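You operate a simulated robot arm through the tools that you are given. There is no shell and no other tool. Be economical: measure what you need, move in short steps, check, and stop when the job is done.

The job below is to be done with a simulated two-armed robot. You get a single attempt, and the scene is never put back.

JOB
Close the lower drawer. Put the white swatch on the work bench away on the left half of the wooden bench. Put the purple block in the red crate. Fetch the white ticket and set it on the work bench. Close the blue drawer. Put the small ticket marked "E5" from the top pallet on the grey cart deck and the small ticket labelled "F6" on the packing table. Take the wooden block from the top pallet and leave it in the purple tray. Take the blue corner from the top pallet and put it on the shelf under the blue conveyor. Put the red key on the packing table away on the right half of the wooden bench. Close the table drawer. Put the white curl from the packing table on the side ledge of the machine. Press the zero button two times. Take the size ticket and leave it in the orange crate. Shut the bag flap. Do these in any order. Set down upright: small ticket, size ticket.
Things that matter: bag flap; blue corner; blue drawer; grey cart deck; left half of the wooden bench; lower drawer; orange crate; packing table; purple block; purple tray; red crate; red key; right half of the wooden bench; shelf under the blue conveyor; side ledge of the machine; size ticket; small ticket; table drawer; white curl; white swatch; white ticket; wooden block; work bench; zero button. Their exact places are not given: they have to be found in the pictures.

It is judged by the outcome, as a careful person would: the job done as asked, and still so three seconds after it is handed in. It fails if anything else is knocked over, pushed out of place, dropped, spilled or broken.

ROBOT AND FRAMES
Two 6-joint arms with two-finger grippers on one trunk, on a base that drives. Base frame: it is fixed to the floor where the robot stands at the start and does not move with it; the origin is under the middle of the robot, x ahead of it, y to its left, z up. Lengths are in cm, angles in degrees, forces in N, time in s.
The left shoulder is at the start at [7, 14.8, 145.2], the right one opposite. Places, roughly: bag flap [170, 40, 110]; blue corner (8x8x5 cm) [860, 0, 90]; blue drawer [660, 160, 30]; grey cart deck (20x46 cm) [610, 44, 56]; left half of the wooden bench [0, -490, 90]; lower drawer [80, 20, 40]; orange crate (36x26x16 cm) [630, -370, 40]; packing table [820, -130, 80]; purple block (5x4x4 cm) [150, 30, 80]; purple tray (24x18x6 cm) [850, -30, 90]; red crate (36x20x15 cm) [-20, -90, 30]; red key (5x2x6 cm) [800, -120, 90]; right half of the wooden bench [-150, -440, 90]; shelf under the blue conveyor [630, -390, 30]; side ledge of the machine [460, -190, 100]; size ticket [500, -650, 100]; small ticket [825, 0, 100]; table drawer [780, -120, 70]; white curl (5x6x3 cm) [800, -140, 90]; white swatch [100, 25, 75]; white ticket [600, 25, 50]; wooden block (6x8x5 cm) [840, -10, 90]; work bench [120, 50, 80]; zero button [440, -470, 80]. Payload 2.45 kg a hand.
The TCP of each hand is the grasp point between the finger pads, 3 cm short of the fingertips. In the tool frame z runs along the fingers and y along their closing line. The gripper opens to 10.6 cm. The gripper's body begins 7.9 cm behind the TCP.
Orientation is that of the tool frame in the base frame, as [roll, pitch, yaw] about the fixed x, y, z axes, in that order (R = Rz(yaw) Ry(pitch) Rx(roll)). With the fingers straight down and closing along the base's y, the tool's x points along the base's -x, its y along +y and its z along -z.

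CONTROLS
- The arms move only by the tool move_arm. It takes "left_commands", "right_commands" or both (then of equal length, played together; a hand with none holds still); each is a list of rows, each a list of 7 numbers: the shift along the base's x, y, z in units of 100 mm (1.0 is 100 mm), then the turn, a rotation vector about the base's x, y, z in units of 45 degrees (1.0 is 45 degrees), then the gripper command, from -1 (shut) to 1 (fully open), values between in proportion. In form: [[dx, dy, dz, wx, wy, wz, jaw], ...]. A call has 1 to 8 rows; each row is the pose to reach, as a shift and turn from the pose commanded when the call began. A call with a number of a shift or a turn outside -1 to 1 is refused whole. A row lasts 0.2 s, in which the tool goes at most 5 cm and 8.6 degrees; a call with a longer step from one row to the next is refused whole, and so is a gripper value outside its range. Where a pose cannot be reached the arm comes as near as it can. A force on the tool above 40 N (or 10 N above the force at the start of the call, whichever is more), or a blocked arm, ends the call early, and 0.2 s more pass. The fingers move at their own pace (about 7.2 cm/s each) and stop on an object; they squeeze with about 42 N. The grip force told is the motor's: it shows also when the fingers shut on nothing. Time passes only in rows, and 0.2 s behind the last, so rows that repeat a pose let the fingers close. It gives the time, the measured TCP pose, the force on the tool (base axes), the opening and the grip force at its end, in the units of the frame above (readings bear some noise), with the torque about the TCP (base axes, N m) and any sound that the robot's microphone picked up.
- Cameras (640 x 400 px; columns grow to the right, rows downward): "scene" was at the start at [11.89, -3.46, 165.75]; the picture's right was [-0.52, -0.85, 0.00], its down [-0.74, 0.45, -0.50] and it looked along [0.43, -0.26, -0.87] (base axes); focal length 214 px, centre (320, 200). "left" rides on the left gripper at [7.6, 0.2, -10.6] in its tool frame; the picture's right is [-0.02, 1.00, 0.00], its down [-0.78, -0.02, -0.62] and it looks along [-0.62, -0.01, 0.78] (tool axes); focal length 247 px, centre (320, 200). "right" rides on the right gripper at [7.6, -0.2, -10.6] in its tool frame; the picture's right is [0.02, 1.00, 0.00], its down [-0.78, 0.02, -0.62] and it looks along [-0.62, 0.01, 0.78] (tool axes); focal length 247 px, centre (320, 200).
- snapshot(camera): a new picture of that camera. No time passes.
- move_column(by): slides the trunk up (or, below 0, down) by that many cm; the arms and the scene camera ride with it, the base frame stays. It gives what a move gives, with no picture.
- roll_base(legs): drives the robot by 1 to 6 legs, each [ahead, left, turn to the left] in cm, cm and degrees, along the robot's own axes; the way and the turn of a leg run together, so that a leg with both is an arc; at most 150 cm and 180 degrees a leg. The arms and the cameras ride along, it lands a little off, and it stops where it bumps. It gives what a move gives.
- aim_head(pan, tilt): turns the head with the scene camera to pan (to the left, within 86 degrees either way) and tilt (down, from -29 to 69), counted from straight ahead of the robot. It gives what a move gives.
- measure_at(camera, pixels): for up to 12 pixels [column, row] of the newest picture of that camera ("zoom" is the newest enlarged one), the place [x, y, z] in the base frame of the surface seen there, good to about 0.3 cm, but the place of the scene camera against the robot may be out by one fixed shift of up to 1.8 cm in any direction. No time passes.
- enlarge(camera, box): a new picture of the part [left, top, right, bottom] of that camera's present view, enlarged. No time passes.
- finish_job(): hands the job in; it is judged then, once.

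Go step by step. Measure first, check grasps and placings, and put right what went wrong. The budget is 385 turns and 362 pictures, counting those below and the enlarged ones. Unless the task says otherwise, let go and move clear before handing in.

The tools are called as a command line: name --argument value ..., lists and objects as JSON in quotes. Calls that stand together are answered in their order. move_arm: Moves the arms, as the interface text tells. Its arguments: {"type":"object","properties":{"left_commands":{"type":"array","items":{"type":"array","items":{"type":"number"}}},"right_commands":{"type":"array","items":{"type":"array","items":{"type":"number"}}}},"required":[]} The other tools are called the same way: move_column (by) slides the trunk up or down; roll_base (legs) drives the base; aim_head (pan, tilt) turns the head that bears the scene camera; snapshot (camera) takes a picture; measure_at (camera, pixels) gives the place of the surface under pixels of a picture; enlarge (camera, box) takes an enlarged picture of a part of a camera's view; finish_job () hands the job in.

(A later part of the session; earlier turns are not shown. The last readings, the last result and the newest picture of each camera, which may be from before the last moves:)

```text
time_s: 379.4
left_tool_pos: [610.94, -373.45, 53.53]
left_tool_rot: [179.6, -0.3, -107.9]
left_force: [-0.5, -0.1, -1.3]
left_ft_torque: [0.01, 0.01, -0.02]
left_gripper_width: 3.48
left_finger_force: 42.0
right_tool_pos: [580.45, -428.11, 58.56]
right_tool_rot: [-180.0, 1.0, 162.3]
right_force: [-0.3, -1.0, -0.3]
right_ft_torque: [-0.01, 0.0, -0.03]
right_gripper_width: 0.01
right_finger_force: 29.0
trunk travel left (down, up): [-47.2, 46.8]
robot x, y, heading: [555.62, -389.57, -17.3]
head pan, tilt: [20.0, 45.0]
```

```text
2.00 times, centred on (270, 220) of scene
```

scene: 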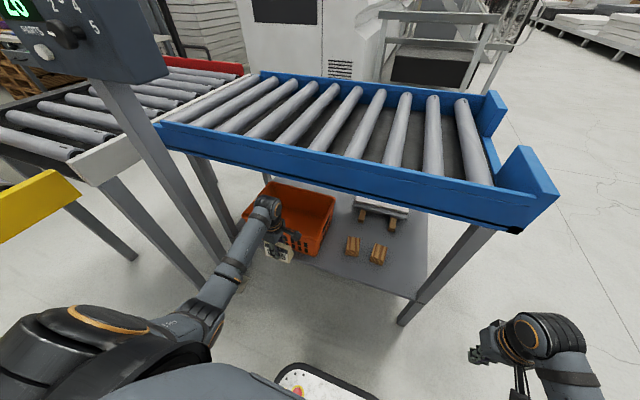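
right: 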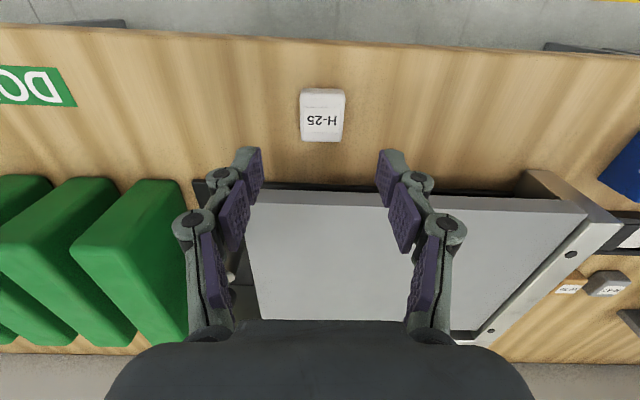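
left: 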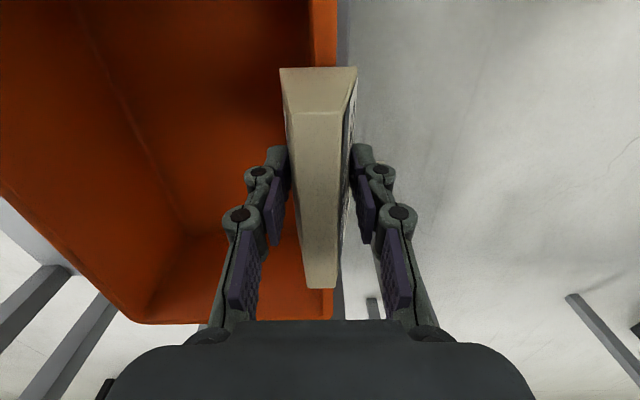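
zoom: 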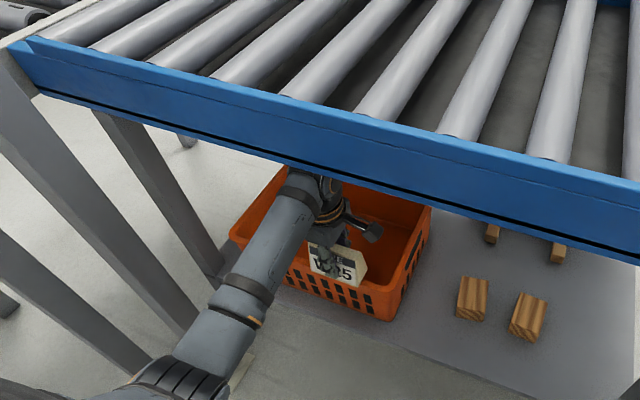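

The tilt was refused but the drive went through without any contact: the hand already fits beneath the frame and the ticket is over the rim. I'll continue slowly straight in, 10 cm.

move_arm --left_commands '[[0.19, -0.06, 0, 0, 0, 0, -1], [0.38, -0.12, 0, 0, 0, 0, -1], [0.57, -0.175, 0, 0, 0, 0, -1], [0.76, -0.23, 0, 0, 0, 0, -1], [0.95, -0.29, 0, 0, 0, 0, -1]]'

snapshot --camera "left"

```text
time_s: 380.6
left_tool_pos: [620.58, -376.44, 53.51]
left_tool_rot: [179.8, -0.3, -107.8]
left_force: [-0.4, 0.8, -0.7]
left_ft_torque: [0.01, 0.01, 0.03]
left_gripper_width: 3.46
left_finger_force: 42.0
right_tool_pos: [580.35, -427.96, 58.57]
right_tool_rot: [179.9, 1.1, 162.4]
right_force: [0.8, 0.7, -0.5]
right_ft_torque: [0.03, 0.0, -0.01]
right_gripper_width: 0.0
right_finger_force: 28.7
trunk travel left (down, up): [-47.2, 46.8]
robot x, y, heading: [555.68, -389.73, -17.3]
head pan, tilt: [20.0, 45.0]
```

```text
231 pictures are left
```

left: 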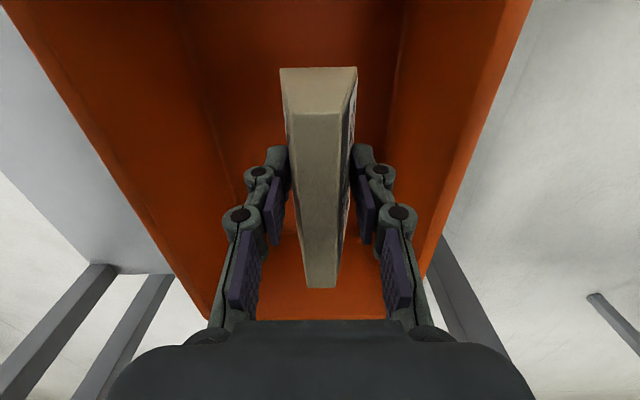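

Inside the crate. I'll shift 6 cm along the crate towards its middle and then lower.

move_arm --left_commands '[[0.06, 0.2, 0, 0, 0, 0, -1], [0.12, 0.4, 0, 0, 0, 0, -1], [0.18, 0.58, 0, 0, 0, 0, -1], [0.18, 0.58, -0.35, 0, 0, 0, -1], [0.18, 0.58, -0.7, 0, 0, 0, -1], [0.18, 0.58, -1, 0, 0, 0, -1]]'

snapshot --camera "left"

```text
time_s: 382.1
left_tool_pos: [621.05, -370.84, 44.42]
left_tool_rot: [179.6, -0.3, -107.9]
left_force: [0.3, 0.4, 0.0]
left_ft_torque: [0.0, 0.0, 0.01]
left_gripper_width: 3.48
left_finger_force: 41.9
left hand out of reach, approached as far as the arm can: row 6
right_tool_pos: [580.26, -428.06, 58.58]
right_tool_rot: [-179.9, 1.1, 162.2]
right_force: [-0.7, -0.2, -0.3]
right_ft_torque: [-0.01, 0.0, -0.01]
right_gripper_width: 0.01
right_finger_force: 28.2
trunk travel left (down, up): [-47.2, 46.8]
robot x, y, heading: [555.72, -389.51, -17.4]
head pan, tilt: [20.0, 45.0]
```

```text
230 pictures are left
```

left: 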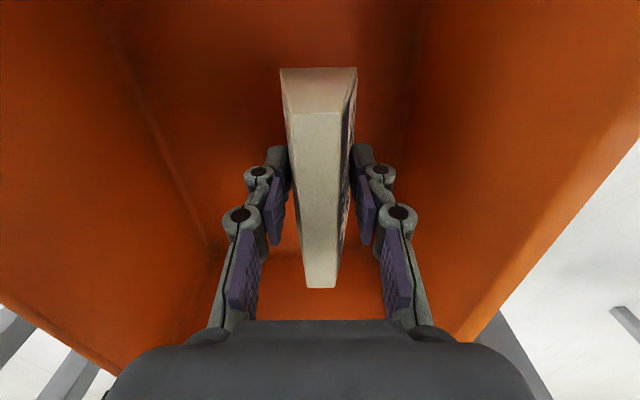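

move_column --by -6

move_arm --left_commands '[[0, 0, -0.05, 0, 0, 0, -1], [0, 0, -0.08, 0, 0, 0, -1]]'

```text
time_s: 383.1
left_tool_pos: [620.99, -370.94, 38.3]
left_tool_rot: [179.7, -0.3, -107.9]
left_force: [-0.3, -0.5, -0.6]
left_ft_torque: [0.01, -0.01, -0.03]
left_gripper_width: 3.44
left_finger_force: 42.1
right_tool_pos: [580.27, -428.06, 52.69]
right_tool_rot: [-180.0, 1.0, 162.3]
right_force: [-0.2, 0.0, 0.5]
right_ft_torque: [0.01, 0.04, 0.0]
right_gripper_width: 0.03
right_finger_force: 28.6
trunk travel left (down, up): [-41.2, 52.8]
robot x, y, heading: [555.7, -389.7, -17.3]
head pan, tilt: [20.0, 45.0]
```

```text
time_s: 383.6
left_tool_pos: [620.7, -371.01, 37.74]
left_tool_rot: [179.7, -0.3, -107.8]
left_force: [-0.6, 0.3, 0.1]
left_ft_torque: [-0.01, 0.02, -0.02]
left_gripper_width: 3.47
left_finger_force: 41.7
left hand out of reach, approached as far as the arm can: row 2
right_tool_pos: [580.34, -428.12, 52.66]
right_tool_rot: [-180.0, 1.0, 162.3]
right_force: [0.4, -0.1, 0.1]
right_ft_torque: [0.03, 0.0, 0.04]
right_gripper_width: 0.0
right_finger_force: 28.4
trunk travel left (down, up): [-41.2, 52.8]
robot x, y, heading: [555.86, -389.66, -17.3]
head pan, tilt: [20.0, 45.0]
```

move_column --by -0.5

move_column --by -0.4

```text
time_s: 384.2
left_tool_pos: [620.62, -370.88, 37.69]
left_tool_rot: [180.0, -0.2, -107.9]
left_force: [-5.5, 0.8, 24.1]
left_ft_torque: [-0.13, 0.05, 0.02]
left_gripper_width: 3.47
left_finger_force: 41.8
right_tool_pos: [580.13, -428.16, 52.19]
right_tool_rot: [179.8, 1.3, 162.3]
right_force: [0.0, -0.1, 0.7]
right_ft_torque: [0.02, -0.04, -0.01]
right_gripper_width: 0.0
right_finger_force: 28.2
trunk travel left (down, up): [-40.7, 53.3]
robot x, y, heading: [555.68, -389.77, -17.4]
head pan, tilt: [20.0, 45.0]
```

```text
time_s: 384.6
left_tool_pos: [620.83, -370.97, 37.66]
left_tool_rot: [-179.7, -0.2, -107.9]
left_force: [-5.0, -0.7, 22.1]
left_ft_torque: [-0.12, 0.22, 0.0]
left_gripper_width: 3.47
left_finger_force: 41.4
right_tool_pos: [580.01, -427.92, 52.02]
right_tool_rot: [179.9, 1.1, 162.2]
right_force: [0.1, 0.3, 0.4]
right_ft_torque: [0.03, -0.03, 0.01]
right_gripper_width: 0.0
right_finger_force: 28.3
trunk travel left (down, up): [-40.5, 53.5]
robot x, y, heading: [555.98, -389.68, -17.4]
head pan, tilt: [20.0, 45.0]
stopped: the force on the tool passed its limit at 43 N (the readings are from after the stop); the commanded pose is now the measured one
```

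The ticket is on the floor of the crate. Relieve a little, then open and lift out.

move_column --by 0.4

move_arm --left_commands '[[0, 0, 0, 0, 0, 0, -0.3], [0, 0, 0, 0, 0, 0, -0.1], [0, 0, 0, 0, 0, 0, 0.1], [0, 0, 0, 0, 0, 0, 0.1]]'

move_column --by 8

snapshot --camera "left"

```text
time_s: 385.1
left_tool_pos: [620.97, -370.87, 37.75]
left_tool_rot: [180.0, -0.2, -107.9]
left_force: [3.1, -0.8, 7.5]
left_ft_torque: [0.06, -0.33, -0.02]
left_gripper_width: 3.43
left_finger_force: 42.1
right_tool_pos: [580.22, -428.14, 52.26]
right_tool_rot: [179.8, 1.1, 162.3]
right_force: [-0.4, 0.6, 0.2]
right_ft_torque: [0.01, 0.02, 0.0]
right_gripper_width: 0.0
right_finger_force: 28.8
trunk travel left (down, up): [-40.9, 53.1]
robot x, y, heading: [556.13, -389.88, -17.3]
head pan, tilt: [20.0, 45.0]
```

```text
time_s: 386.1
left_tool_pos: [620.78, -371.03, 37.6]
left_tool_rot: [179.9, -0.4, -107.9]
left_force: [-0.1, -0.7, -0.1]
left_ft_torque: [-0.01, 0.03, 0.01]
left_gripper_width: 5.79
left_finger_force: 0.2
right_tool_pos: [580.31, -427.94, 52.2]
right_tool_rot: [-180.0, 1.1, 162.3]
right_force: [-1.1, 0.3, 0.2]
right_ft_torque: [0.0, 0.02, 0.01]
right_gripper_width: 0.0
right_finger_force: 28.8
trunk travel left (down, up): [-40.9, 53.1]
robot x, y, heading: [555.81, -389.44, -17.5]
head pan, tilt: [20.0, 45.0]
```

```text
time_s: 387.3
left_tool_pos: [620.89, -370.99, 45.65]
left_tool_rot: [180.0, -0.2, -107.9]
left_force: [-0.8, 0.6, -0.9]
left_ft_torque: [0.0, 0.0, 0.02]
left_gripper_width: 5.84
left_finger_force: 0.1
right_tool_pos: [580.28, -427.94, 60.31]
right_tool_rot: [179.9, 1.1, 162.2]
right_force: [-0.4, -0.4, -0.4]
right_ft_torque: [0.01, -0.01, -0.02]
right_gripper_width: 0.0
right_finger_force: 28.7
trunk travel left (down, up): [-48.9, 45.1]
robot x, y, heading: [556.04, -389.25, -17.2]
head pan, tilt: [20.0, 45.0]
```

```text
229 pictures are left
```

left: 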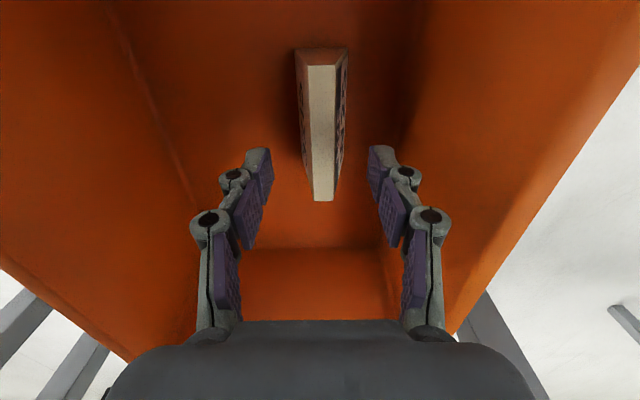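

The ticket stands upright in the orange crate. Raising to the safe height and backing straight out.

move_column --by 7.6

move_arm --left_commands '[[-0.03, -0.1, 0, 0, 0, 0, -0.5], [-0.06, -0.2, 0, 0, 0, 0, -1]]'

roll_base --legs '[[-40, 0, 0]]'

move_column --by 37

snapshot --camera "scene"

```text
time_s: 388.4
left_tool_pos: [616.21, -369.44, 47.6]
left_tool_rot: [173.5, -1.3, -107.8]
left_force: [1.5, -2.7, 0.4]
left_ft_torque: [-0.01, -0.01, 0.05]
left_gripper_width: 5.7
left_finger_force: 0.0
right_tool_pos: [581.33, -427.76, 67.51]
right_tool_rot: [-179.4, 0.3, 162.3]
right_force: [0.6, 0.3, 0.8]
right_ft_torque: [-0.03, -0.02, -0.01]
right_gripper_width: 0.0
right_finger_force: 29.1
trunk travel left (down, up): [-56.5, 37.5]
robot x, y, heading: [555.67, -389.15, -17.3]
head pan, tilt: [20.0, 45.0]
```

```text
time_s: 389.2
left_tool_pos: [616.07, -370.55, 49.47]
left_tool_rot: [174.4, -0.6, -106.9]
left_force: [0.3, 0.5, 0.5]
left_ft_torque: [0.0, 0.04, 0.01]
left_gripper_width: 0.0
left_finger_force: 28.3
right_tool_pos: [580.85, -427.6, 68.01]
right_tool_rot: [-179.6, 0.7, 162.7]
right_force: [0.2, -0.5, -1.0]
right_ft_torque: [0.08, -0.03, -0.01]
right_gripper_width: 0.0
right_finger_force: 28.3
trunk travel left (down, up): [-56.5, 37.5]
robot x, y, heading: [556.06, -389.45, -17.0]
head pan, tilt: [20.0, 45.0]
stopped in row 2 (left hand): the arm was blocked; the commanded pose is now the measured one
```

```text
time_s: 391.7
left_tool_pos: [579.63, -359.73, 50.42]
left_tool_rot: [176.2, -0.2, -107.2]
left_force: [-0.1, -0.4, -0.1]
left_ft_torque: [-0.02, 0.01, 0.03]
left_gripper_width: 0.01
left_finger_force: 28.4
right_tool_pos: [542.99, -416.41, 67.97]
right_tool_rot: [-179.9, 1.1, 162.5]
right_force: [0.5, 0.6, -0.1]
right_ft_torque: [0.01, 0.02, 0.0]
right_gripper_width: 0.0
right_finger_force: 29.2
trunk travel left (down, up): [-56.5, 37.5]
robot x, y, heading: [518.5, -377.9, -16.9]
head pan, tilt: [20.0, 45.0]
```

```text
time_s: 395.3
left_tool_pos: [579.62, -359.69, 87.37]
left_tool_rot: [176.1, -0.3, -107.2]
left_force: [0.4, 1.0, -0.4]
left_ft_torque: [0.01, 0.03, 0.02]
left_gripper_width: 0.02
left_finger_force: 28.5
right_tool_pos: [543.11, -416.39, 104.89]
right_tool_rot: [-179.9, 1.1, 162.3]
right_force: [1.1, 0.3, 1.3]
right_ft_torque: [-0.02, -0.05, 0.01]
right_gripper_width: 0.0
right_finger_force: 28.5
trunk travel left (down, up): [-93.5, 0.5]
robot x, y, heading: [517.93, -377.76, -16.9]
head pan, tilt: [20.0, 45.0]
```

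```text
228 pictures are left
```

scene: 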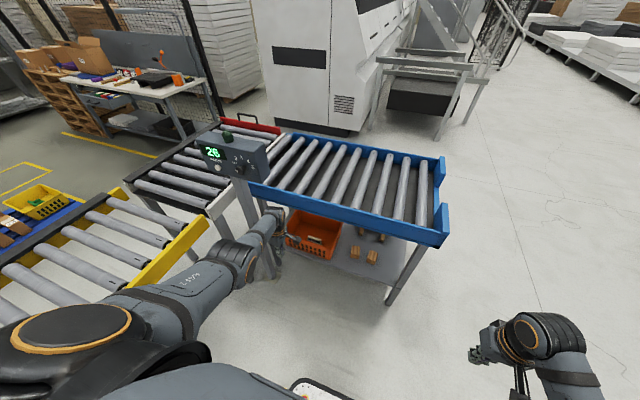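

The forearm met the frame while rising, so the hand left a bit low. I must check that the crate wasn't dragged and the ticket still stands.

enlarge --camera "scene" --box '[260, 180, 420, 300]'

measure_at --camera "zoom" --pixels '[[110, 210], [300, 180], [225, 300], [270, 250], [120, 130], [230, 225], [440, 260]]'

```text
3.33 times, centred on (340, 240) of scene
```

zoom: 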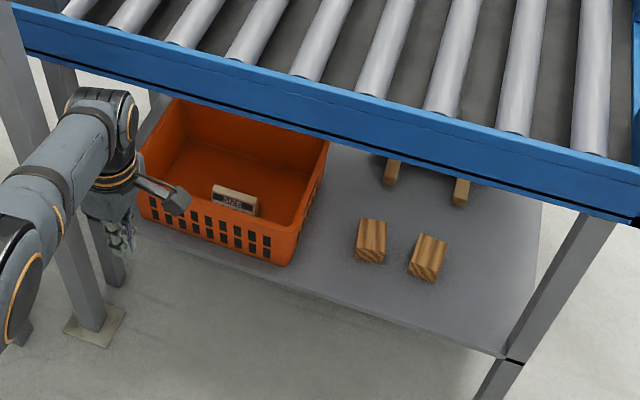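

```text
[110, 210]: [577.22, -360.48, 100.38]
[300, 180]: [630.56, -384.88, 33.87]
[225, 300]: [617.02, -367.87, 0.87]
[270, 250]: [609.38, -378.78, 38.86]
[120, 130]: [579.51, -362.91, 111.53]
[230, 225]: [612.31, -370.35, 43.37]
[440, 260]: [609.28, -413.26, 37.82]
```

measure_at --camera "zoom" --pixels '[[281, 264], [296, 228], [326, 145], [150, 165], [200, 190], [283, 258], [290, 245]]'

```text
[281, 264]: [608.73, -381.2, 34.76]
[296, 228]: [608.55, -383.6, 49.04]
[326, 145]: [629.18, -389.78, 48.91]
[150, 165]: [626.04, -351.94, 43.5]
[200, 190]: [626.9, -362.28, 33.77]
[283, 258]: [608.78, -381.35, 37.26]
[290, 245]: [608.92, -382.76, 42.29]
```

The crate's front rim is where it was (v≈693.5) and the ticket stands. Now restore the left tool to normal attitude and go to the zero button.

move_arm --left_commands '[[0, 0, 0.2, 0.02, 0.08, -0.18, -1], [0, 0, 0.4, 0.02, 0.08, -0.36, -1], [0, 0, 0.6, 0.02, 0.08, -0.54, -1], [0, 0, 0.8, 0.02, 0.08, -0.72, -1], [0, 0, 1, 0.02, 0.08, -0.9, -1], [0, 0, 1, 0.02, 0.08, -0.98, -1]]'

move_arm --left_commands '[[0, 0, 0.1, 0, 0, -0.18, -1], [0, 0, 0.2, 0, 0, -0.36, -1], [0, 0, 0.4, 0, 0, -0.54, -1], [0, 0, 0.6, 0, 0, -0.72, -1], [0, 0, 0.7, 0, 0, -0.9, -1], [0, 0, 0.7, 0, 0, -0.98, -1]]'

roll_base --legs '[[0, -100, 0], [38, 0, 0], [0, 0, 137], [7, 33, 0]]'

snapshot --camera "left"

```text
refused: row 1 steps farther than a row can; nothing moved
```

```text
time_s: 396.7
left_tool_pos: [579.6, -359.7, 94.39]
left_tool_rot: [176.1, -0.3, -151.6]
left_force: [0.2, -0.9, -0.3]
left_ft_torque: [-0.03, -0.03, -0.01]
left_gripper_width: 0.0
left_finger_force: 29.1
right_tool_pos: [543.02, -416.28, 105.0]
right_tool_rot: [179.9, 1.1, 162.6]
right_force: [0.4, 0.1, -0.5]
right_ft_torque: [-0.01, 0.0, -0.01]
right_gripper_width: 0.0
right_finger_force: 28.3
trunk travel left (down, up): [-93.5, 0.5]
robot x, y, heading: [518.73, -377.96, -16.9]
head pan, tilt: [20.0, 45.0]
```

```text
time_s: 411.3
left_tool_pos: [437.41, -464.39, 94.49]
left_tool_rot: [176.0, -0.2, -15.5]
left_force: [0.4, -0.5, 0.0]
left_ft_torque: [-0.01, 0.01, 0.0]
left_gripper_width: 0.0
left_finger_force: 28.7
right_tool_pos: [503.02, -449.25, 104.78]
right_tool_rot: [179.9, 1.1, -61.6]
right_force: [-0.1, -0.3, -0.7]
right_ft_torque: [-0.01, 0.03, -0.02]
right_gripper_width: 0.01
right_finger_force: 29.0
trunk travel left (down, up): [-93.5, 0.5]
robot x, y, heading: [493.43, -493.96, 118.5]
head pan, tilt: [20.0, 45.0]
```

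```text
226 pictures are left
```

left: 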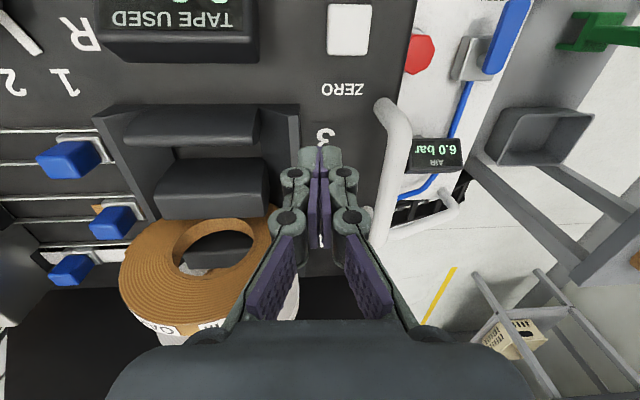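

The hand is above the machine; the ZERO key is at (348,28) in the left picture. Measuring it.

measure_at --camera "left" --pixels '[[348, 28], [335, 12], [362, 48], [350, 70], [385, 110], [320, 130]]'

```text
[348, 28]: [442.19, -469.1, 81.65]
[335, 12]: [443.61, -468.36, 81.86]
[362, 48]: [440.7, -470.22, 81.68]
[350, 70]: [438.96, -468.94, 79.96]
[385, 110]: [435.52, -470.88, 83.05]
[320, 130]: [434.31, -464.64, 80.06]
```

Key centre ≈(442.2,-469.2), top z 81.7. Moving above it, then pressing down gently while watching force and sound.

move_arm --left_commands '[[0.24, -0.24, 0, 0, 0, 0, -1], [0.48, -0.48, 0, 0, 0, 0, -1], [0.48, -0.48, -0.35, 0, 0, 0, -1], [0.48, -0.48, -0.7, 0, 0, 0, -1]]'

snapshot --camera "left"

```text
time_s: 412.3
left_tool_pos: [441.94, -469.45, 87.66]
left_tool_rot: [176.1, -0.4, -15.5]
left_force: [-0.4, 0.6, -0.1]
left_ft_torque: [-0.04, -0.01, 0.02]
left_gripper_width: 0.0
left_finger_force: 29.1
right_tool_pos: [502.93, -449.27, 104.77]
right_tool_rot: [-180.0, 1.0, -61.7]
right_force: [0.0, -0.3, -1.0]
right_ft_torque: [-0.04, -0.06, -0.03]
right_gripper_width: 0.01
right_finger_force: 29.1
trunk travel left (down, up): [-93.5, 0.5]
robot x, y, heading: [493.93, -493.92, 118.6]
head pan, tilt: [20.0, 45.0]
```

```text
225 pictures are left
```

left: 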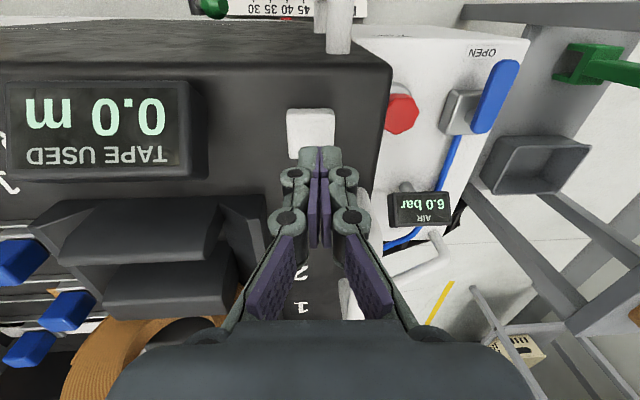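

move_arm --left_commands '[[0, 0, -0.15, 0, 0, 0, -1], [0, 0, -0.28, 0, 0, 0, -1], [0, 0, -0.34, 0, 0, 0, -1], [0, 0, -0.4, 0, 0, 0, -1], [0, 0, -0.2, 0, 0, 0, -1], [0, 0, 0, 0, 0, 0, -1]]'

snapshot --camera "left"

```text
time_s: 413.7
left_tool_pos: [441.99, -469.29, 87.54]
left_tool_rot: [176.2, -0.3, -15.5]
left_force: [-0.6, -0.2, 0.6]
left_ft_torque: [0.03, -0.01, -0.01]
left_gripper_width: 0.0
left_finger_force: 28.8
right_tool_pos: [502.95, -449.36, 104.97]
right_tool_rot: [-180.0, 1.1, -61.7]
right_force: [0.7, -0.5, -0.2]
right_ft_torque: [0.03, -0.01, -0.01]
right_gripper_width: 0.02
right_finger_force: 28.6
trunk travel left (down, up): [-93.5, 0.5]
robot x, y, heading: [493.74, -494.07, 118.6]
head pan, tilt: [20.0, 45.0]
heard: click
```

```text
224 pictures are left
```

left: 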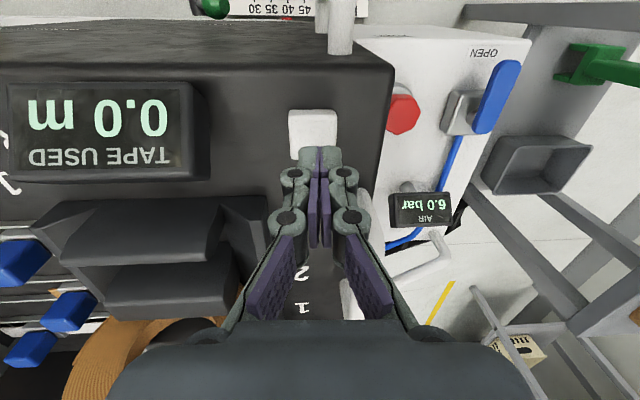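

One click heard. Pressing the second time in the same way.

move_arm --left_commands '[[0, 0, -0.15, 0, 0, 0, -1], [0, 0, -0.28, 0, 0, 0, -1], [0, 0, -0.34, 0, 0, 0, -1], [0, 0, -0.4, 0, 0, 0, -1], [0, 0, -0.2, 0, 0, 0, -1], [0, 0, 0, 0, 0, 0, -1]]'

```text
time_s: 415.1
left_tool_pos: [442.08, -469.15, 87.44]
left_tool_rot: [176.0, -0.3, -15.5]
left_force: [0.7, -0.9, 0.3]
left_ft_torque: [0.01, 0.02, -0.04]
left_gripper_width: 0.01
left_finger_force: 28.6
right_tool_pos: [502.91, -449.47, 104.79]
right_tool_rot: [-179.9, 1.2, -61.8]
right_force: [0.0, -0.6, 0.0]
right_ft_torque: [0.0, 0.02, 0.0]
right_gripper_width: 0.01
right_finger_force: 28.6
trunk travel left (down, up): [-93.5, 0.5]
robot x, y, heading: [493.59, -494.0, 118.2]
head pan, tilt: [20.0, 45.0]
heard: click
```

Two clicks: the zero button is done. Raising the left hand, restoring its attitude, and looking for the way to the packing table.

move_arm --left_commands '[[0, 0, 0.4, 0.04, -0.01, -0.14, -1], [0, 0, 0.8, 0.08, -0.02, -0.28, -1], [0, 0, 1, 0.086, -0.024, -0.42, -1], [0, 0, 1, 0.086, -0.024, -0.58, -1], [0, 0, 1, 0.086, -0.024, -0.74, -1], [0, 0, 1, 0.086, -0.024, -0.9, -1], [0, 0, 1, 0.086, -0.024, -0.98, -1]]'

roll_base --legs '[[-20, 0, 0], [0, 0, -90]]'

aim_head --pan 0 --tilt 25

snapshot --camera "scene"

```text
time_s: 416.7
left_tool_pos: [442.01, -469.18, 97.62]
left_tool_rot: [179.7, 1.2, -59.8]
left_force: [1.1, -0.1, -0.8]
left_ft_torque: [0.01, 0.0, -0.03]
left_gripper_width: 0.0
left_finger_force: 28.6
right_tool_pos: [502.93, -449.28, 104.9]
right_tool_rot: [180.0, 1.1, -61.7]
right_force: [-0.7, -0.1, -0.2]
right_ft_torque: [-0.04, 0.02, 0.01]
right_gripper_width: 0.03
right_finger_force: 28.5
trunk travel left (down, up): [-93.5, 0.5]
robot x, y, heading: [493.98, -493.99, 118.6]
head pan, tilt: [20.0, 45.0]
```

```text
time_s: 422.1
left_tool_pos: [527.9, -459.61, 97.51]
left_tool_rot: [179.7, 1.1, -149.1]
left_force: [-0.1, -0.4, 0.8]
left_ft_torque: [0.03, -0.03, -0.02]
left_gripper_width: 0.0
left_finger_force: 28.2
right_tool_pos: [548.2, -520.4, 104.94]
right_tool_rot: [179.9, 1.2, -151.2]
right_force: [-0.6, 0.2, -0.2]
right_ft_torque: [0.01, 0.01, -0.03]
right_gripper_width: 0.01
right_finger_force: 27.9
trunk travel left (down, up): [-93.5, 0.5]
robot x, y, heading: [503.21, -511.4, 29.1]
head pan, tilt: [20.0, 45.0]
```

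```text
time_s: 422.9
left_tool_pos: [527.74, -459.78, 97.63]
left_tool_rot: [179.8, 1.1, -149.1]
left_force: [0.5, -0.8, -0.5]
left_ft_torque: [0.0, 0.03, 0.0]
left_gripper_width: 0.01
left_finger_force: 28.4
right_tool_pos: [548.17, -520.38, 104.88]
right_tool_rot: [179.9, 1.1, -151.2]
right_force: [-0.4, -0.9, 0.2]
right_ft_torque: [-0.02, -0.01, 0.01]
right_gripper_width: 0.01
right_finger_force: 28.6
trunk travel left (down, up): [-93.5, 0.5]
robot x, y, heading: [503.44, -511.27, 29.0]
head pan, tilt: [0.0, 25.0]
```

```text
223 pictures are left
```

scene: 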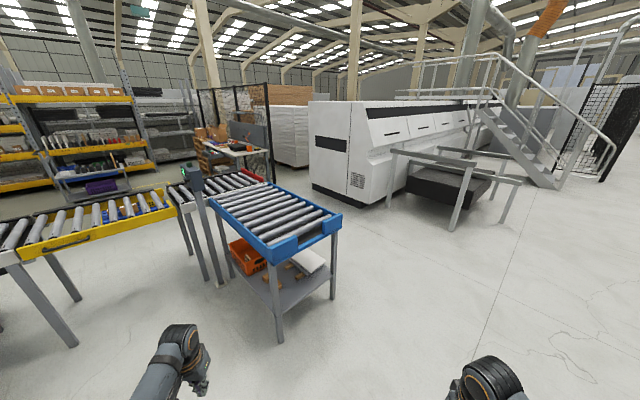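

measure_at --camera "scene" --pixels '[[240, 150], [265, 175], [300, 175], [312, 190], [345, 205], [290, 185], [205, 145], [265, 148], [340, 225], [270, 205], [320, 160]]'

enlarge --camera "scene" --box '[150, 80, 350, 205]'

```text
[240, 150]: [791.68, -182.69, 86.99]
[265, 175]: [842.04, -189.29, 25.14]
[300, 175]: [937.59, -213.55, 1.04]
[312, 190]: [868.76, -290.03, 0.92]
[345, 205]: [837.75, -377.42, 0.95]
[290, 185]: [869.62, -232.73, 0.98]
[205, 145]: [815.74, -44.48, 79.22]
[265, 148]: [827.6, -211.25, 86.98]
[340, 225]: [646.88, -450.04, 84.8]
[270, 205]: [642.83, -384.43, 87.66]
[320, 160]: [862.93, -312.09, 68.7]
```

```text
3.20 times, centred on (250, 142) of scene
```

zoom: 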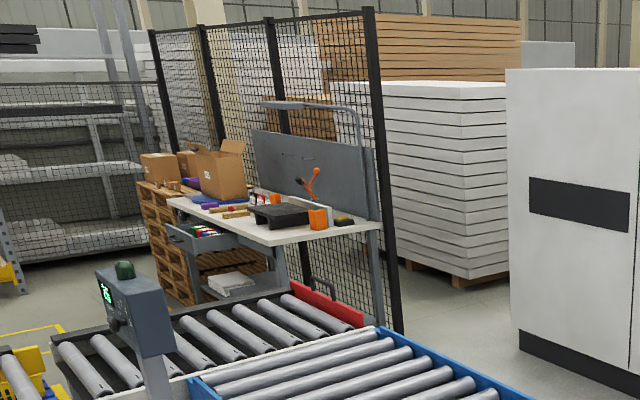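

measure_at --camera "zoom" --pixels '[[350, 320], [300, 290], [210, 240], [370, 225], [180, 215], [120, 255], [270, 295], [215, 310], [395, 325], [150, 300], [60, 345], [310, 395]]'

```text
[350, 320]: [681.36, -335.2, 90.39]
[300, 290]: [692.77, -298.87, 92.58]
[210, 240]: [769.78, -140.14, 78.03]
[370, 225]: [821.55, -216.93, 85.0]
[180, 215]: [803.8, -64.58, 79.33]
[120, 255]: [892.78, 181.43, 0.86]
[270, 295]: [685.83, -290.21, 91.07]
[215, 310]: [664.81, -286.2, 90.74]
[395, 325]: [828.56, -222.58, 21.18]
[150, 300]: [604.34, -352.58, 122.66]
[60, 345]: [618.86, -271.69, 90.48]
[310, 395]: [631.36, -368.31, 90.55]
```

I'll go round the south end of the blue conveyor and up between it and the white machine.

roll_base --legs '[[0, 0, -29], [105, 0, 0], [100, 0, 0], [0, 0, 71], [145, 0, 0]]'

snapshot --camera "scene"

```text
time_s: 444.5
left_tool_pos: [735.21, -313.17, 97.52]
left_tool_rot: [179.7, 1.2, -106.0]
left_force: [-0.2, -0.2, -0.1]
left_ft_torque: [0.03, 0.01, -0.03]
left_gripper_width: 0.0
left_finger_force: 28.7
right_tool_pos: [791.63, -343.6, 105.04]
right_tool_rot: [180.0, 1.0, -108.0]
right_force: [0.1, 0.2, -0.1]
right_ft_torque: [0.01, 0.03, 0.01]
right_gripper_width: 0.0
right_finger_force: 28.5
trunk travel left (down, up): [-93.5, 0.5]
robot x, y, heading: [753.09, -367.63, 72.2]
head pan, tilt: [0.0, 25.0]
```

```text
221 pictures are left
```

scene: 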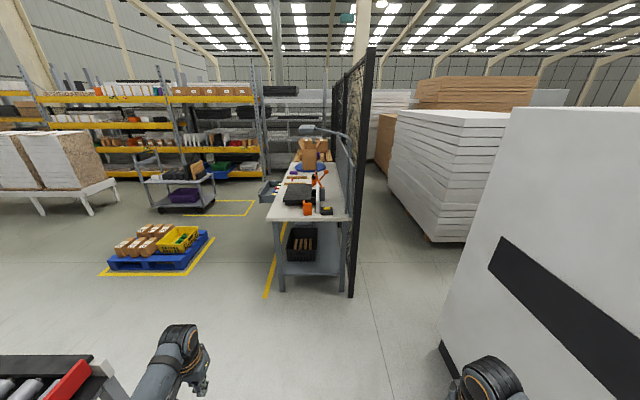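

measure_at --camera "scene" --pixels '[[270, 217], [288, 165], [350, 217], [268, 190], [262, 200], [280, 185], [310, 160], [155, 240], [175, 180], [280, 290], [210, 235], [265, 295]]'

enlarge --camera "scene" --box '[230, 110, 390, 240]'

```text
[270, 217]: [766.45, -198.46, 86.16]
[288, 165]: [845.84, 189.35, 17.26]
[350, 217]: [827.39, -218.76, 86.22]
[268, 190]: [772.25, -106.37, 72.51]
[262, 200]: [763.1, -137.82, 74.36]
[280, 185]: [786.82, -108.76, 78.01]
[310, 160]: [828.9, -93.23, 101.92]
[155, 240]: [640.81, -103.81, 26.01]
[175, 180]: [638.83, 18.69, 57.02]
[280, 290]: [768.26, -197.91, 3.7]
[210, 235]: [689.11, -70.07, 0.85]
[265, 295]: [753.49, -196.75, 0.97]
```

```text
3.08 times, centred on (310, 175) of scene
```

zoom: 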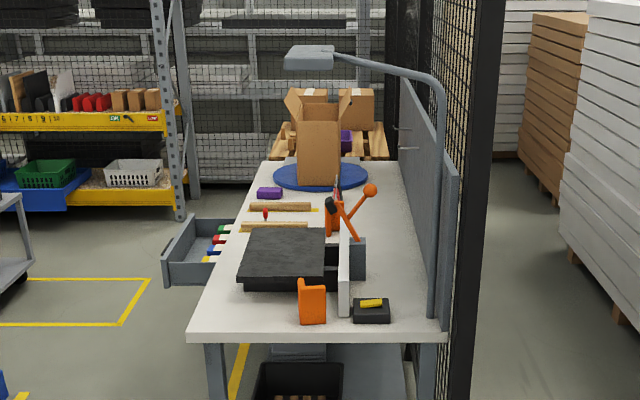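

measure_at --camera "scene" --pixels '[[100, 275], [187, 275], [214, 237], [135, 230], [155, 195], [213, 205]]'

roll_base --legs '[[100, 0, 0], [0, 85, 0], [0, 0, -45]]'

aim_head --pan 0 --tilt 35

snapshot --camera "scene"

```text
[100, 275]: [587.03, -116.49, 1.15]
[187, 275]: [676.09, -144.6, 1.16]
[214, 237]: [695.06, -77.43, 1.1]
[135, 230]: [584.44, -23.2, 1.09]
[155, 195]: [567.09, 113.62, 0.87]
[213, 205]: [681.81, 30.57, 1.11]
```

```text
time_s: 455.9
left_tool_pos: [728.31, -194.89, 97.46]
left_tool_rot: [179.8, 1.1, -150.0]
left_force: [0.3, -0.1, 0.2]
left_ft_torque: [0.03, 0.01, 0.0]
left_gripper_width: 0.01
left_finger_force: 28.1
right_tool_pos: [747.73, -255.88, 104.78]
right_tool_rot: [-179.9, 1.2, -152.0]
right_force: [0.0, 0.1, 1.3]
right_ft_torque: [-0.01, -0.02, 0.01]
right_gripper_width: 0.03
right_finger_force: 28.0
trunk travel left (down, up): [-93.5, 0.5]
robot x, y, heading: [703.17, -246.53, 28.5]
head pan, tilt: [0.0, 25.0]
```

```text
time_s: 456.6
left_tool_pos: [728.27, -194.81, 97.51]
left_tool_rot: [179.7, 1.0, -149.9]
left_force: [-0.1, 0.1, 0.5]
left_ft_torque: [0.02, 0.02, -0.01]
left_gripper_width: 0.01
left_finger_force: 28.1
right_tool_pos: [747.77, -255.94, 104.88]
right_tool_rot: [180.0, 1.1, -152.1]
right_force: [-0.5, -0.1, -0.2]
right_ft_torque: [-0.02, 0.01, -0.03]
right_gripper_width: 0.0
right_finger_force: 28.1
trunk travel left (down, up): [-93.5, 0.5]
robot x, y, heading: [703.03, -246.66, 28.2]
head pan, tilt: [0.0, 35.0]
```

```text
219 pictures are left
```

scene: 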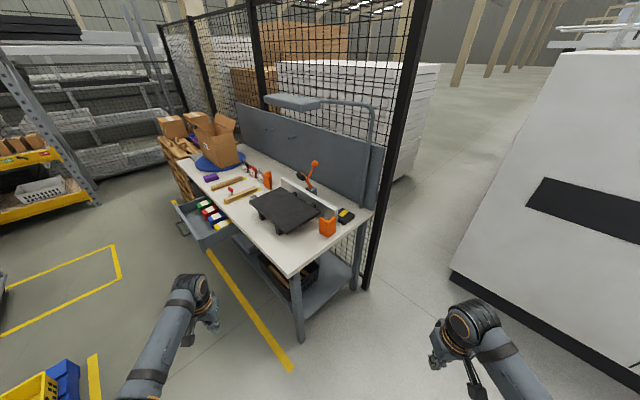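

I'll turn to face the table, strafe up to the drawer, and lower the column so the left hand can push the drawer front.

roll_base --legs '[[-16, 0, 0], [0, 0, -46], [0, 95, 0]]'

aim_head --pan 20 --tilt 50

snapshot --camera "scene"

```text
time_s: 464.6
left_tool_pos: [772.17, -145.76, 97.45]
left_tool_rot: [179.7, 1.2, 164.4]
left_force: [-0.2, 0.0, -0.3]
left_ft_torque: [0.0, -0.02, 0.02]
left_gripper_width: 0.0
left_finger_force: 28.7
right_tool_pos: [742.16, -202.41, 104.91]
right_tool_rot: [179.9, 1.1, 162.4]
right_force: [0.1, -0.1, 0.0]
right_ft_torque: [0.05, 0.03, -0.01]
right_gripper_width: 0.0
right_finger_force: 28.4
trunk travel left (down, up): [-93.5, 0.5]
robot x, y, heading: [717.9, -163.51, -17.4]
head pan, tilt: [0.0, 35.0]
```

```text
time_s: 465.4
left_tool_pos: [772.1, -145.65, 97.45]
left_tool_rot: [179.7, 1.1, 164.4]
left_force: [-1.2, 0.1, 0.5]
left_ft_torque: [-0.01, 0.0, 0.03]
left_gripper_width: 0.0
left_finger_force: 28.6
right_tool_pos: [742.14, -202.3, 104.89]
right_tool_rot: [-179.9, 1.1, 162.2]
right_force: [0.0, 0.5, -0.6]
right_ft_torque: [-0.01, 0.03, 0.01]
right_gripper_width: 0.0
right_finger_force: 28.6
trunk travel left (down, up): [-93.5, 0.5]
robot x, y, heading: [717.91, -163.86, -17.1]
head pan, tilt: [20.0, 50.0]
```

```text
218 pictures are left
```

scene: 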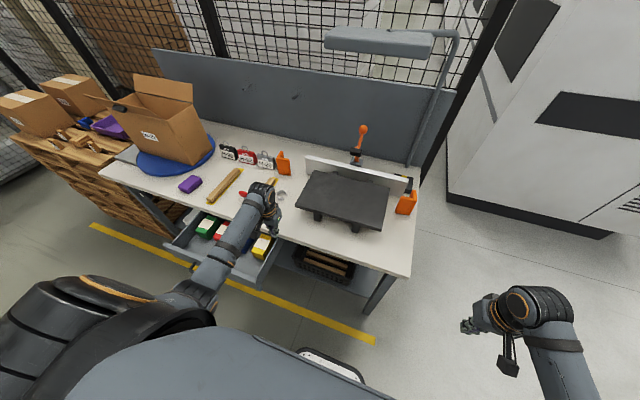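

enlarge --camera "scene" --box '[90, 60, 290, 260]'

enlarge --camera "scene" --box '[200, 120, 430, 270]'

measure_at --camera "scene" --pixels '[[165, 245], [190, 260], [262, 285], [182, 215], [283, 248], [278, 262], [200, 295]]'

```text
2.00 times, centred on (190, 160) of scene
```

zoom: 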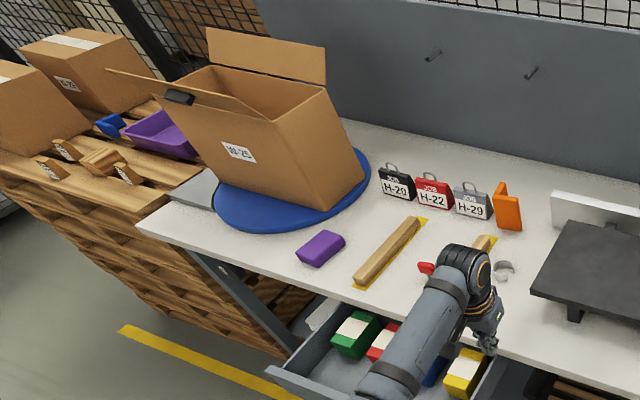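

```text
2.67 times, centred on (315, 195) of scene
```

zoom: 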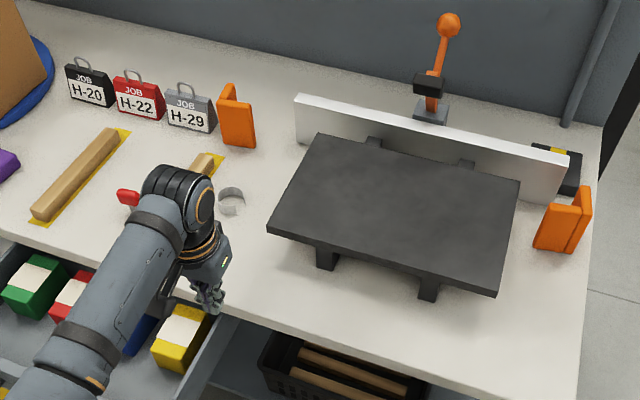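

```text
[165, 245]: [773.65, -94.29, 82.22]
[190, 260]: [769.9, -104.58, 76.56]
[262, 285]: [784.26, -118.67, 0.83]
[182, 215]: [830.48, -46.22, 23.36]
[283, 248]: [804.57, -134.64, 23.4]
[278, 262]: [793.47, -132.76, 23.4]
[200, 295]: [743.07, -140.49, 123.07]
```

I see the red key and white curl on the table, and the pallet with tray, tickets and corner at the left. First retract the left hand to in front of the drawer.

move_arm --left_commands '[[-0.47, 0.14, 0, 0, 0, 0, -1], [-0.94, 0.29, 0, 0, 0, 0, -1]]'

move_arm --left_commands '[[-0.47, 0.14, 0, 0, 0, 0, -1], [-0.94, 0.29, 0, 0, 0, 0, -1]]'

snapshot --camera "scene"

enlarge --camera "scene" --box '[120, 170, 320, 330]'

```text
time_s: 466.1
left_tool_pos: [762.45, -142.65, 97.53]
left_tool_rot: [179.8, 1.2, 164.3]
left_force: [-0.7, -0.2, 0.8]
left_ft_torque: [0.01, -0.05, 0.04]
left_gripper_width: 0.0
left_finger_force: 28.2
right_tool_pos: [741.84, -202.26, 104.97]
right_tool_rot: [180.0, 1.3, 162.3]
right_force: [-0.6, -0.2, 0.2]
right_ft_torque: [0.03, -0.06, 0.02]
right_gripper_width: 0.01
right_finger_force: 28.6
trunk travel left (down, up): [-93.5, 0.5]
robot x, y, heading: [717.54, -163.55, -17.3]
head pan, tilt: [20.0, 50.0]
```

```text
time_s: 466.6
left_tool_pos: [752.95, -139.82, 97.43]
left_tool_rot: [179.8, 1.3, 164.4]
left_force: [-0.5, -0.3, 0.2]
left_ft_torque: [-0.04, -0.02, 0.01]
left_gripper_width: 0.0
left_finger_force: 29.1
right_tool_pos: [741.79, -202.06, 105.06]
right_tool_rot: [-180.0, 1.3, 162.2]
right_force: [-0.6, 0.4, 0.0]
right_ft_torque: [-0.04, -0.05, 0.04]
right_gripper_width: 0.01
right_finger_force: 28.6
trunk travel left (down, up): [-93.5, 0.5]
robot x, y, heading: [717.34, -163.71, -17.5]
head pan, tilt: [20.0, 50.0]
```

```text
215 pictures are left
```

scene: 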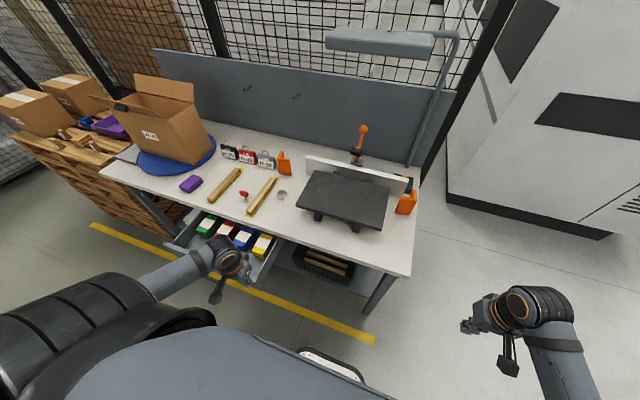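

```text
2.50 times, centred on (220, 250) of scene
```

zoom: 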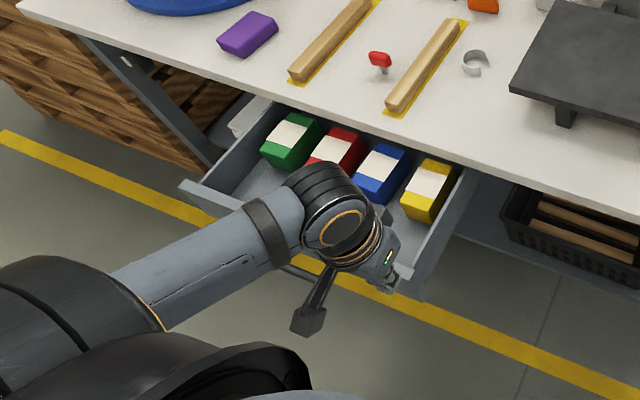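

measure_at --camera "zoom" --pixels '[[188, 186], [420, 290], [215, 207], [405, 280], [300, 268], [290, 262], [425, 245], [230, 180], [100, 55], [450, 195]]'

snapshot --camera "left"

```text
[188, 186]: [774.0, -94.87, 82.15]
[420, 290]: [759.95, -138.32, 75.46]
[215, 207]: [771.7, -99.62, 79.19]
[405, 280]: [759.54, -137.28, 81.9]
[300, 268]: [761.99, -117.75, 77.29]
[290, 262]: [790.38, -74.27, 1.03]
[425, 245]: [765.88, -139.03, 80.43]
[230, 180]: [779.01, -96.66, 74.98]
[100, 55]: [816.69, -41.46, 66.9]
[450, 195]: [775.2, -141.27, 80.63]
```

```text
213 pictures are left
```

left: 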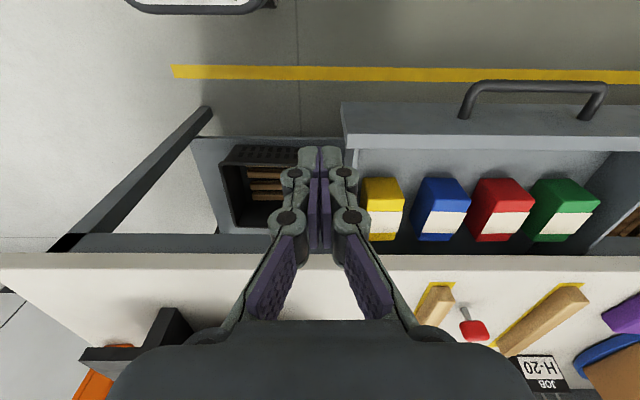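

Drawer front spans u 90–135 at v≈767, handle at (762,-118,77). I'll strafe 22 cm left, retract slightly, lower to handle height, then push east.

move_arm --left_commands '[[-0.48, 0.14, 0, 0, 0, 0, -1]]'

roll_base --legs '[[0, 23, 0]]'

move_column --by -20.4

move_arm --left_commands '[[0.3, -0.09, 0, 0, 0, 0, -1], [0.6, -0.18, 0, 0, 0, 0, -1], [0.95, -0.29, 0, 0, 0, 0, -1]]'

snapshot --camera "left"

```text
time_s: 467.1
left_tool_pos: [748.43, -138.26, 97.32]
left_tool_rot: [179.9, 1.1, 164.5]
left_force: [0.2, 0.1, -0.3]
left_ft_torque: [-0.03, -0.05, -0.03]
left_gripper_width: 0.02
left_finger_force: 28.6
right_tool_pos: [741.95, -202.16, 104.96]
right_tool_rot: [-180.0, 1.1, 162.3]
right_force: [-0.1, 0.6, -0.3]
right_ft_torque: [-0.02, -0.02, 0.0]
right_gripper_width: 0.0
right_finger_force: 28.5
trunk travel left (down, up): [-93.5, 0.5]
robot x, y, heading: [717.84, -163.48, -17.5]
head pan, tilt: [20.0, 50.0]
```

```text
time_s: 468.8
left_tool_pos: [755.24, -116.85, 97.38]
left_tool_rot: [179.6, 1.1, 164.3]
left_force: [0.4, 0.0, 0.5]
left_ft_torque: [0.02, 0.0, -0.01]
left_gripper_width: 0.0
left_finger_force: 28.7
right_tool_pos: [748.63, -180.86, 104.84]
right_tool_rot: [179.7, 1.0, 162.2]
right_force: [0.0, -0.4, -0.2]
right_ft_torque: [0.0, -0.03, 0.0]
right_gripper_width: 0.01
right_finger_force: 29.2
trunk travel left (down, up): [-93.5, 0.5]
robot x, y, heading: [724.67, -141.73, -17.3]
head pan, tilt: [20.0, 50.0]
```

```text
time_s: 471.0
left_tool_pos: [755.39, -116.73, 76.93]
left_tool_rot: [179.8, 1.2, 164.3]
left_force: [0.4, 0.4, -0.4]
left_ft_torque: [0.0, 0.01, -0.03]
left_gripper_width: 0.0
left_finger_force: 28.9
right_tool_pos: [748.79, -180.73, 84.51]
right_tool_rot: [-180.0, 1.1, 162.3]
right_force: [0.2, -0.3, -0.3]
right_ft_torque: [0.0, 0.0, 0.01]
right_gripper_width: 0.02
right_finger_force: 28.4
trunk travel left (down, up): [-73.1, 20.9]
robot x, y, heading: [724.74, -141.98, -17.3]
head pan, tilt: [20.0, 50.0]
```

```text
time_s: 471.8
left_tool_pos: [765.08, -119.56, 76.91]
left_tool_rot: [179.8, 1.0, 164.3]
left_force: [-0.8, 0.8, -0.3]
left_ft_torque: [0.04, -0.01, 0.03]
left_gripper_width: 0.0
left_finger_force: 28.9
right_tool_pos: [748.89, -180.68, 84.41]
right_tool_rot: [180.0, 1.0, 162.2]
right_force: [0.7, -0.1, -0.7]
right_ft_torque: [-0.01, 0.02, 0.02]
right_gripper_width: 0.0
right_finger_force: 28.5
trunk travel left (down, up): [-73.1, 20.9]
robot x, y, heading: [724.2, -141.92, -17.4]
head pan, tilt: [20.0, 50.0]
```

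```text
212 pictures are left
```

left: 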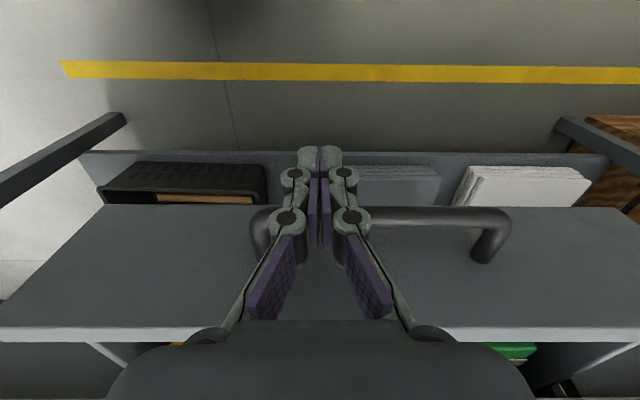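

Pushing on the handle works. Continuing.

move_arm --left_commands '[[0.3, -0.09, 0, 0, 0, 0, -1], [0.6, -0.18, 0, 0, 0, 0, -1], [0.95, -0.29, 0, 0, 0, 0, -1]]'

move_arm --left_commands '[[0.2, -0.06, 0, 0, 0, 0, -1], [0.4, -0.12, 0, 0, 0, 0, -1], [0.6, -0.18, 0, 0, 0, 0, -1], [0.8, -0.24, 0, 0, 0, 0, -1]]'

snapshot --camera "scene"

```text
time_s: 472.6
left_tool_pos: [774.45, -122.6, 76.94]
left_tool_rot: [179.8, 1.2, 164.2]
left_force: [0.3, -0.2, 0.0]
left_ft_torque: [0.02, 0.01, 0.02]
left_gripper_width: 0.0
left_finger_force: 28.1
right_tool_pos: [748.99, -180.68, 84.48]
right_tool_rot: [-180.0, 0.9, 162.2]
right_force: [-0.7, 0.7, -0.4]
right_ft_torque: [0.01, 0.01, -0.01]
right_gripper_width: 0.01
right_finger_force: 28.6
trunk travel left (down, up): [-73.1, 20.9]
robot x, y, heading: [724.12, -142.29, -17.4]
head pan, tilt: [20.0, 50.0]
```

```text
time_s: 473.6
left_tool_pos: [781.55, -124.72, 76.69]
left_tool_rot: [179.8, 0.7, 164.5]
left_force: [-27.1, 6.5, -0.9]
left_ft_torque: [0.41, 0.14, -0.09]
left_gripper_width: 0.6
left_finger_force: 28.6
right_tool_pos: [748.45, -180.41, 84.63]
right_tool_rot: [-180.0, 1.2, 162.3]
right_force: [-0.8, 1.0, 0.9]
right_ft_torque: [0.02, -0.04, 0.02]
right_gripper_width: 0.01
right_finger_force: 28.4
trunk travel left (down, up): [-73.1, 20.9]
robot x, y, heading: [724.63, -142.12, -17.3]
head pan, tilt: [20.0, 50.0]
```

```text
211 pictures are left
```

scene: 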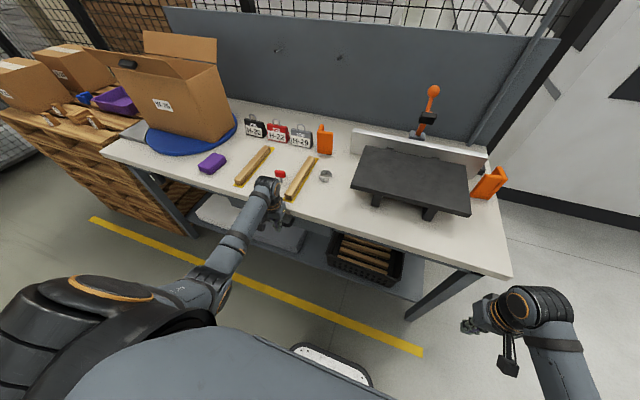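

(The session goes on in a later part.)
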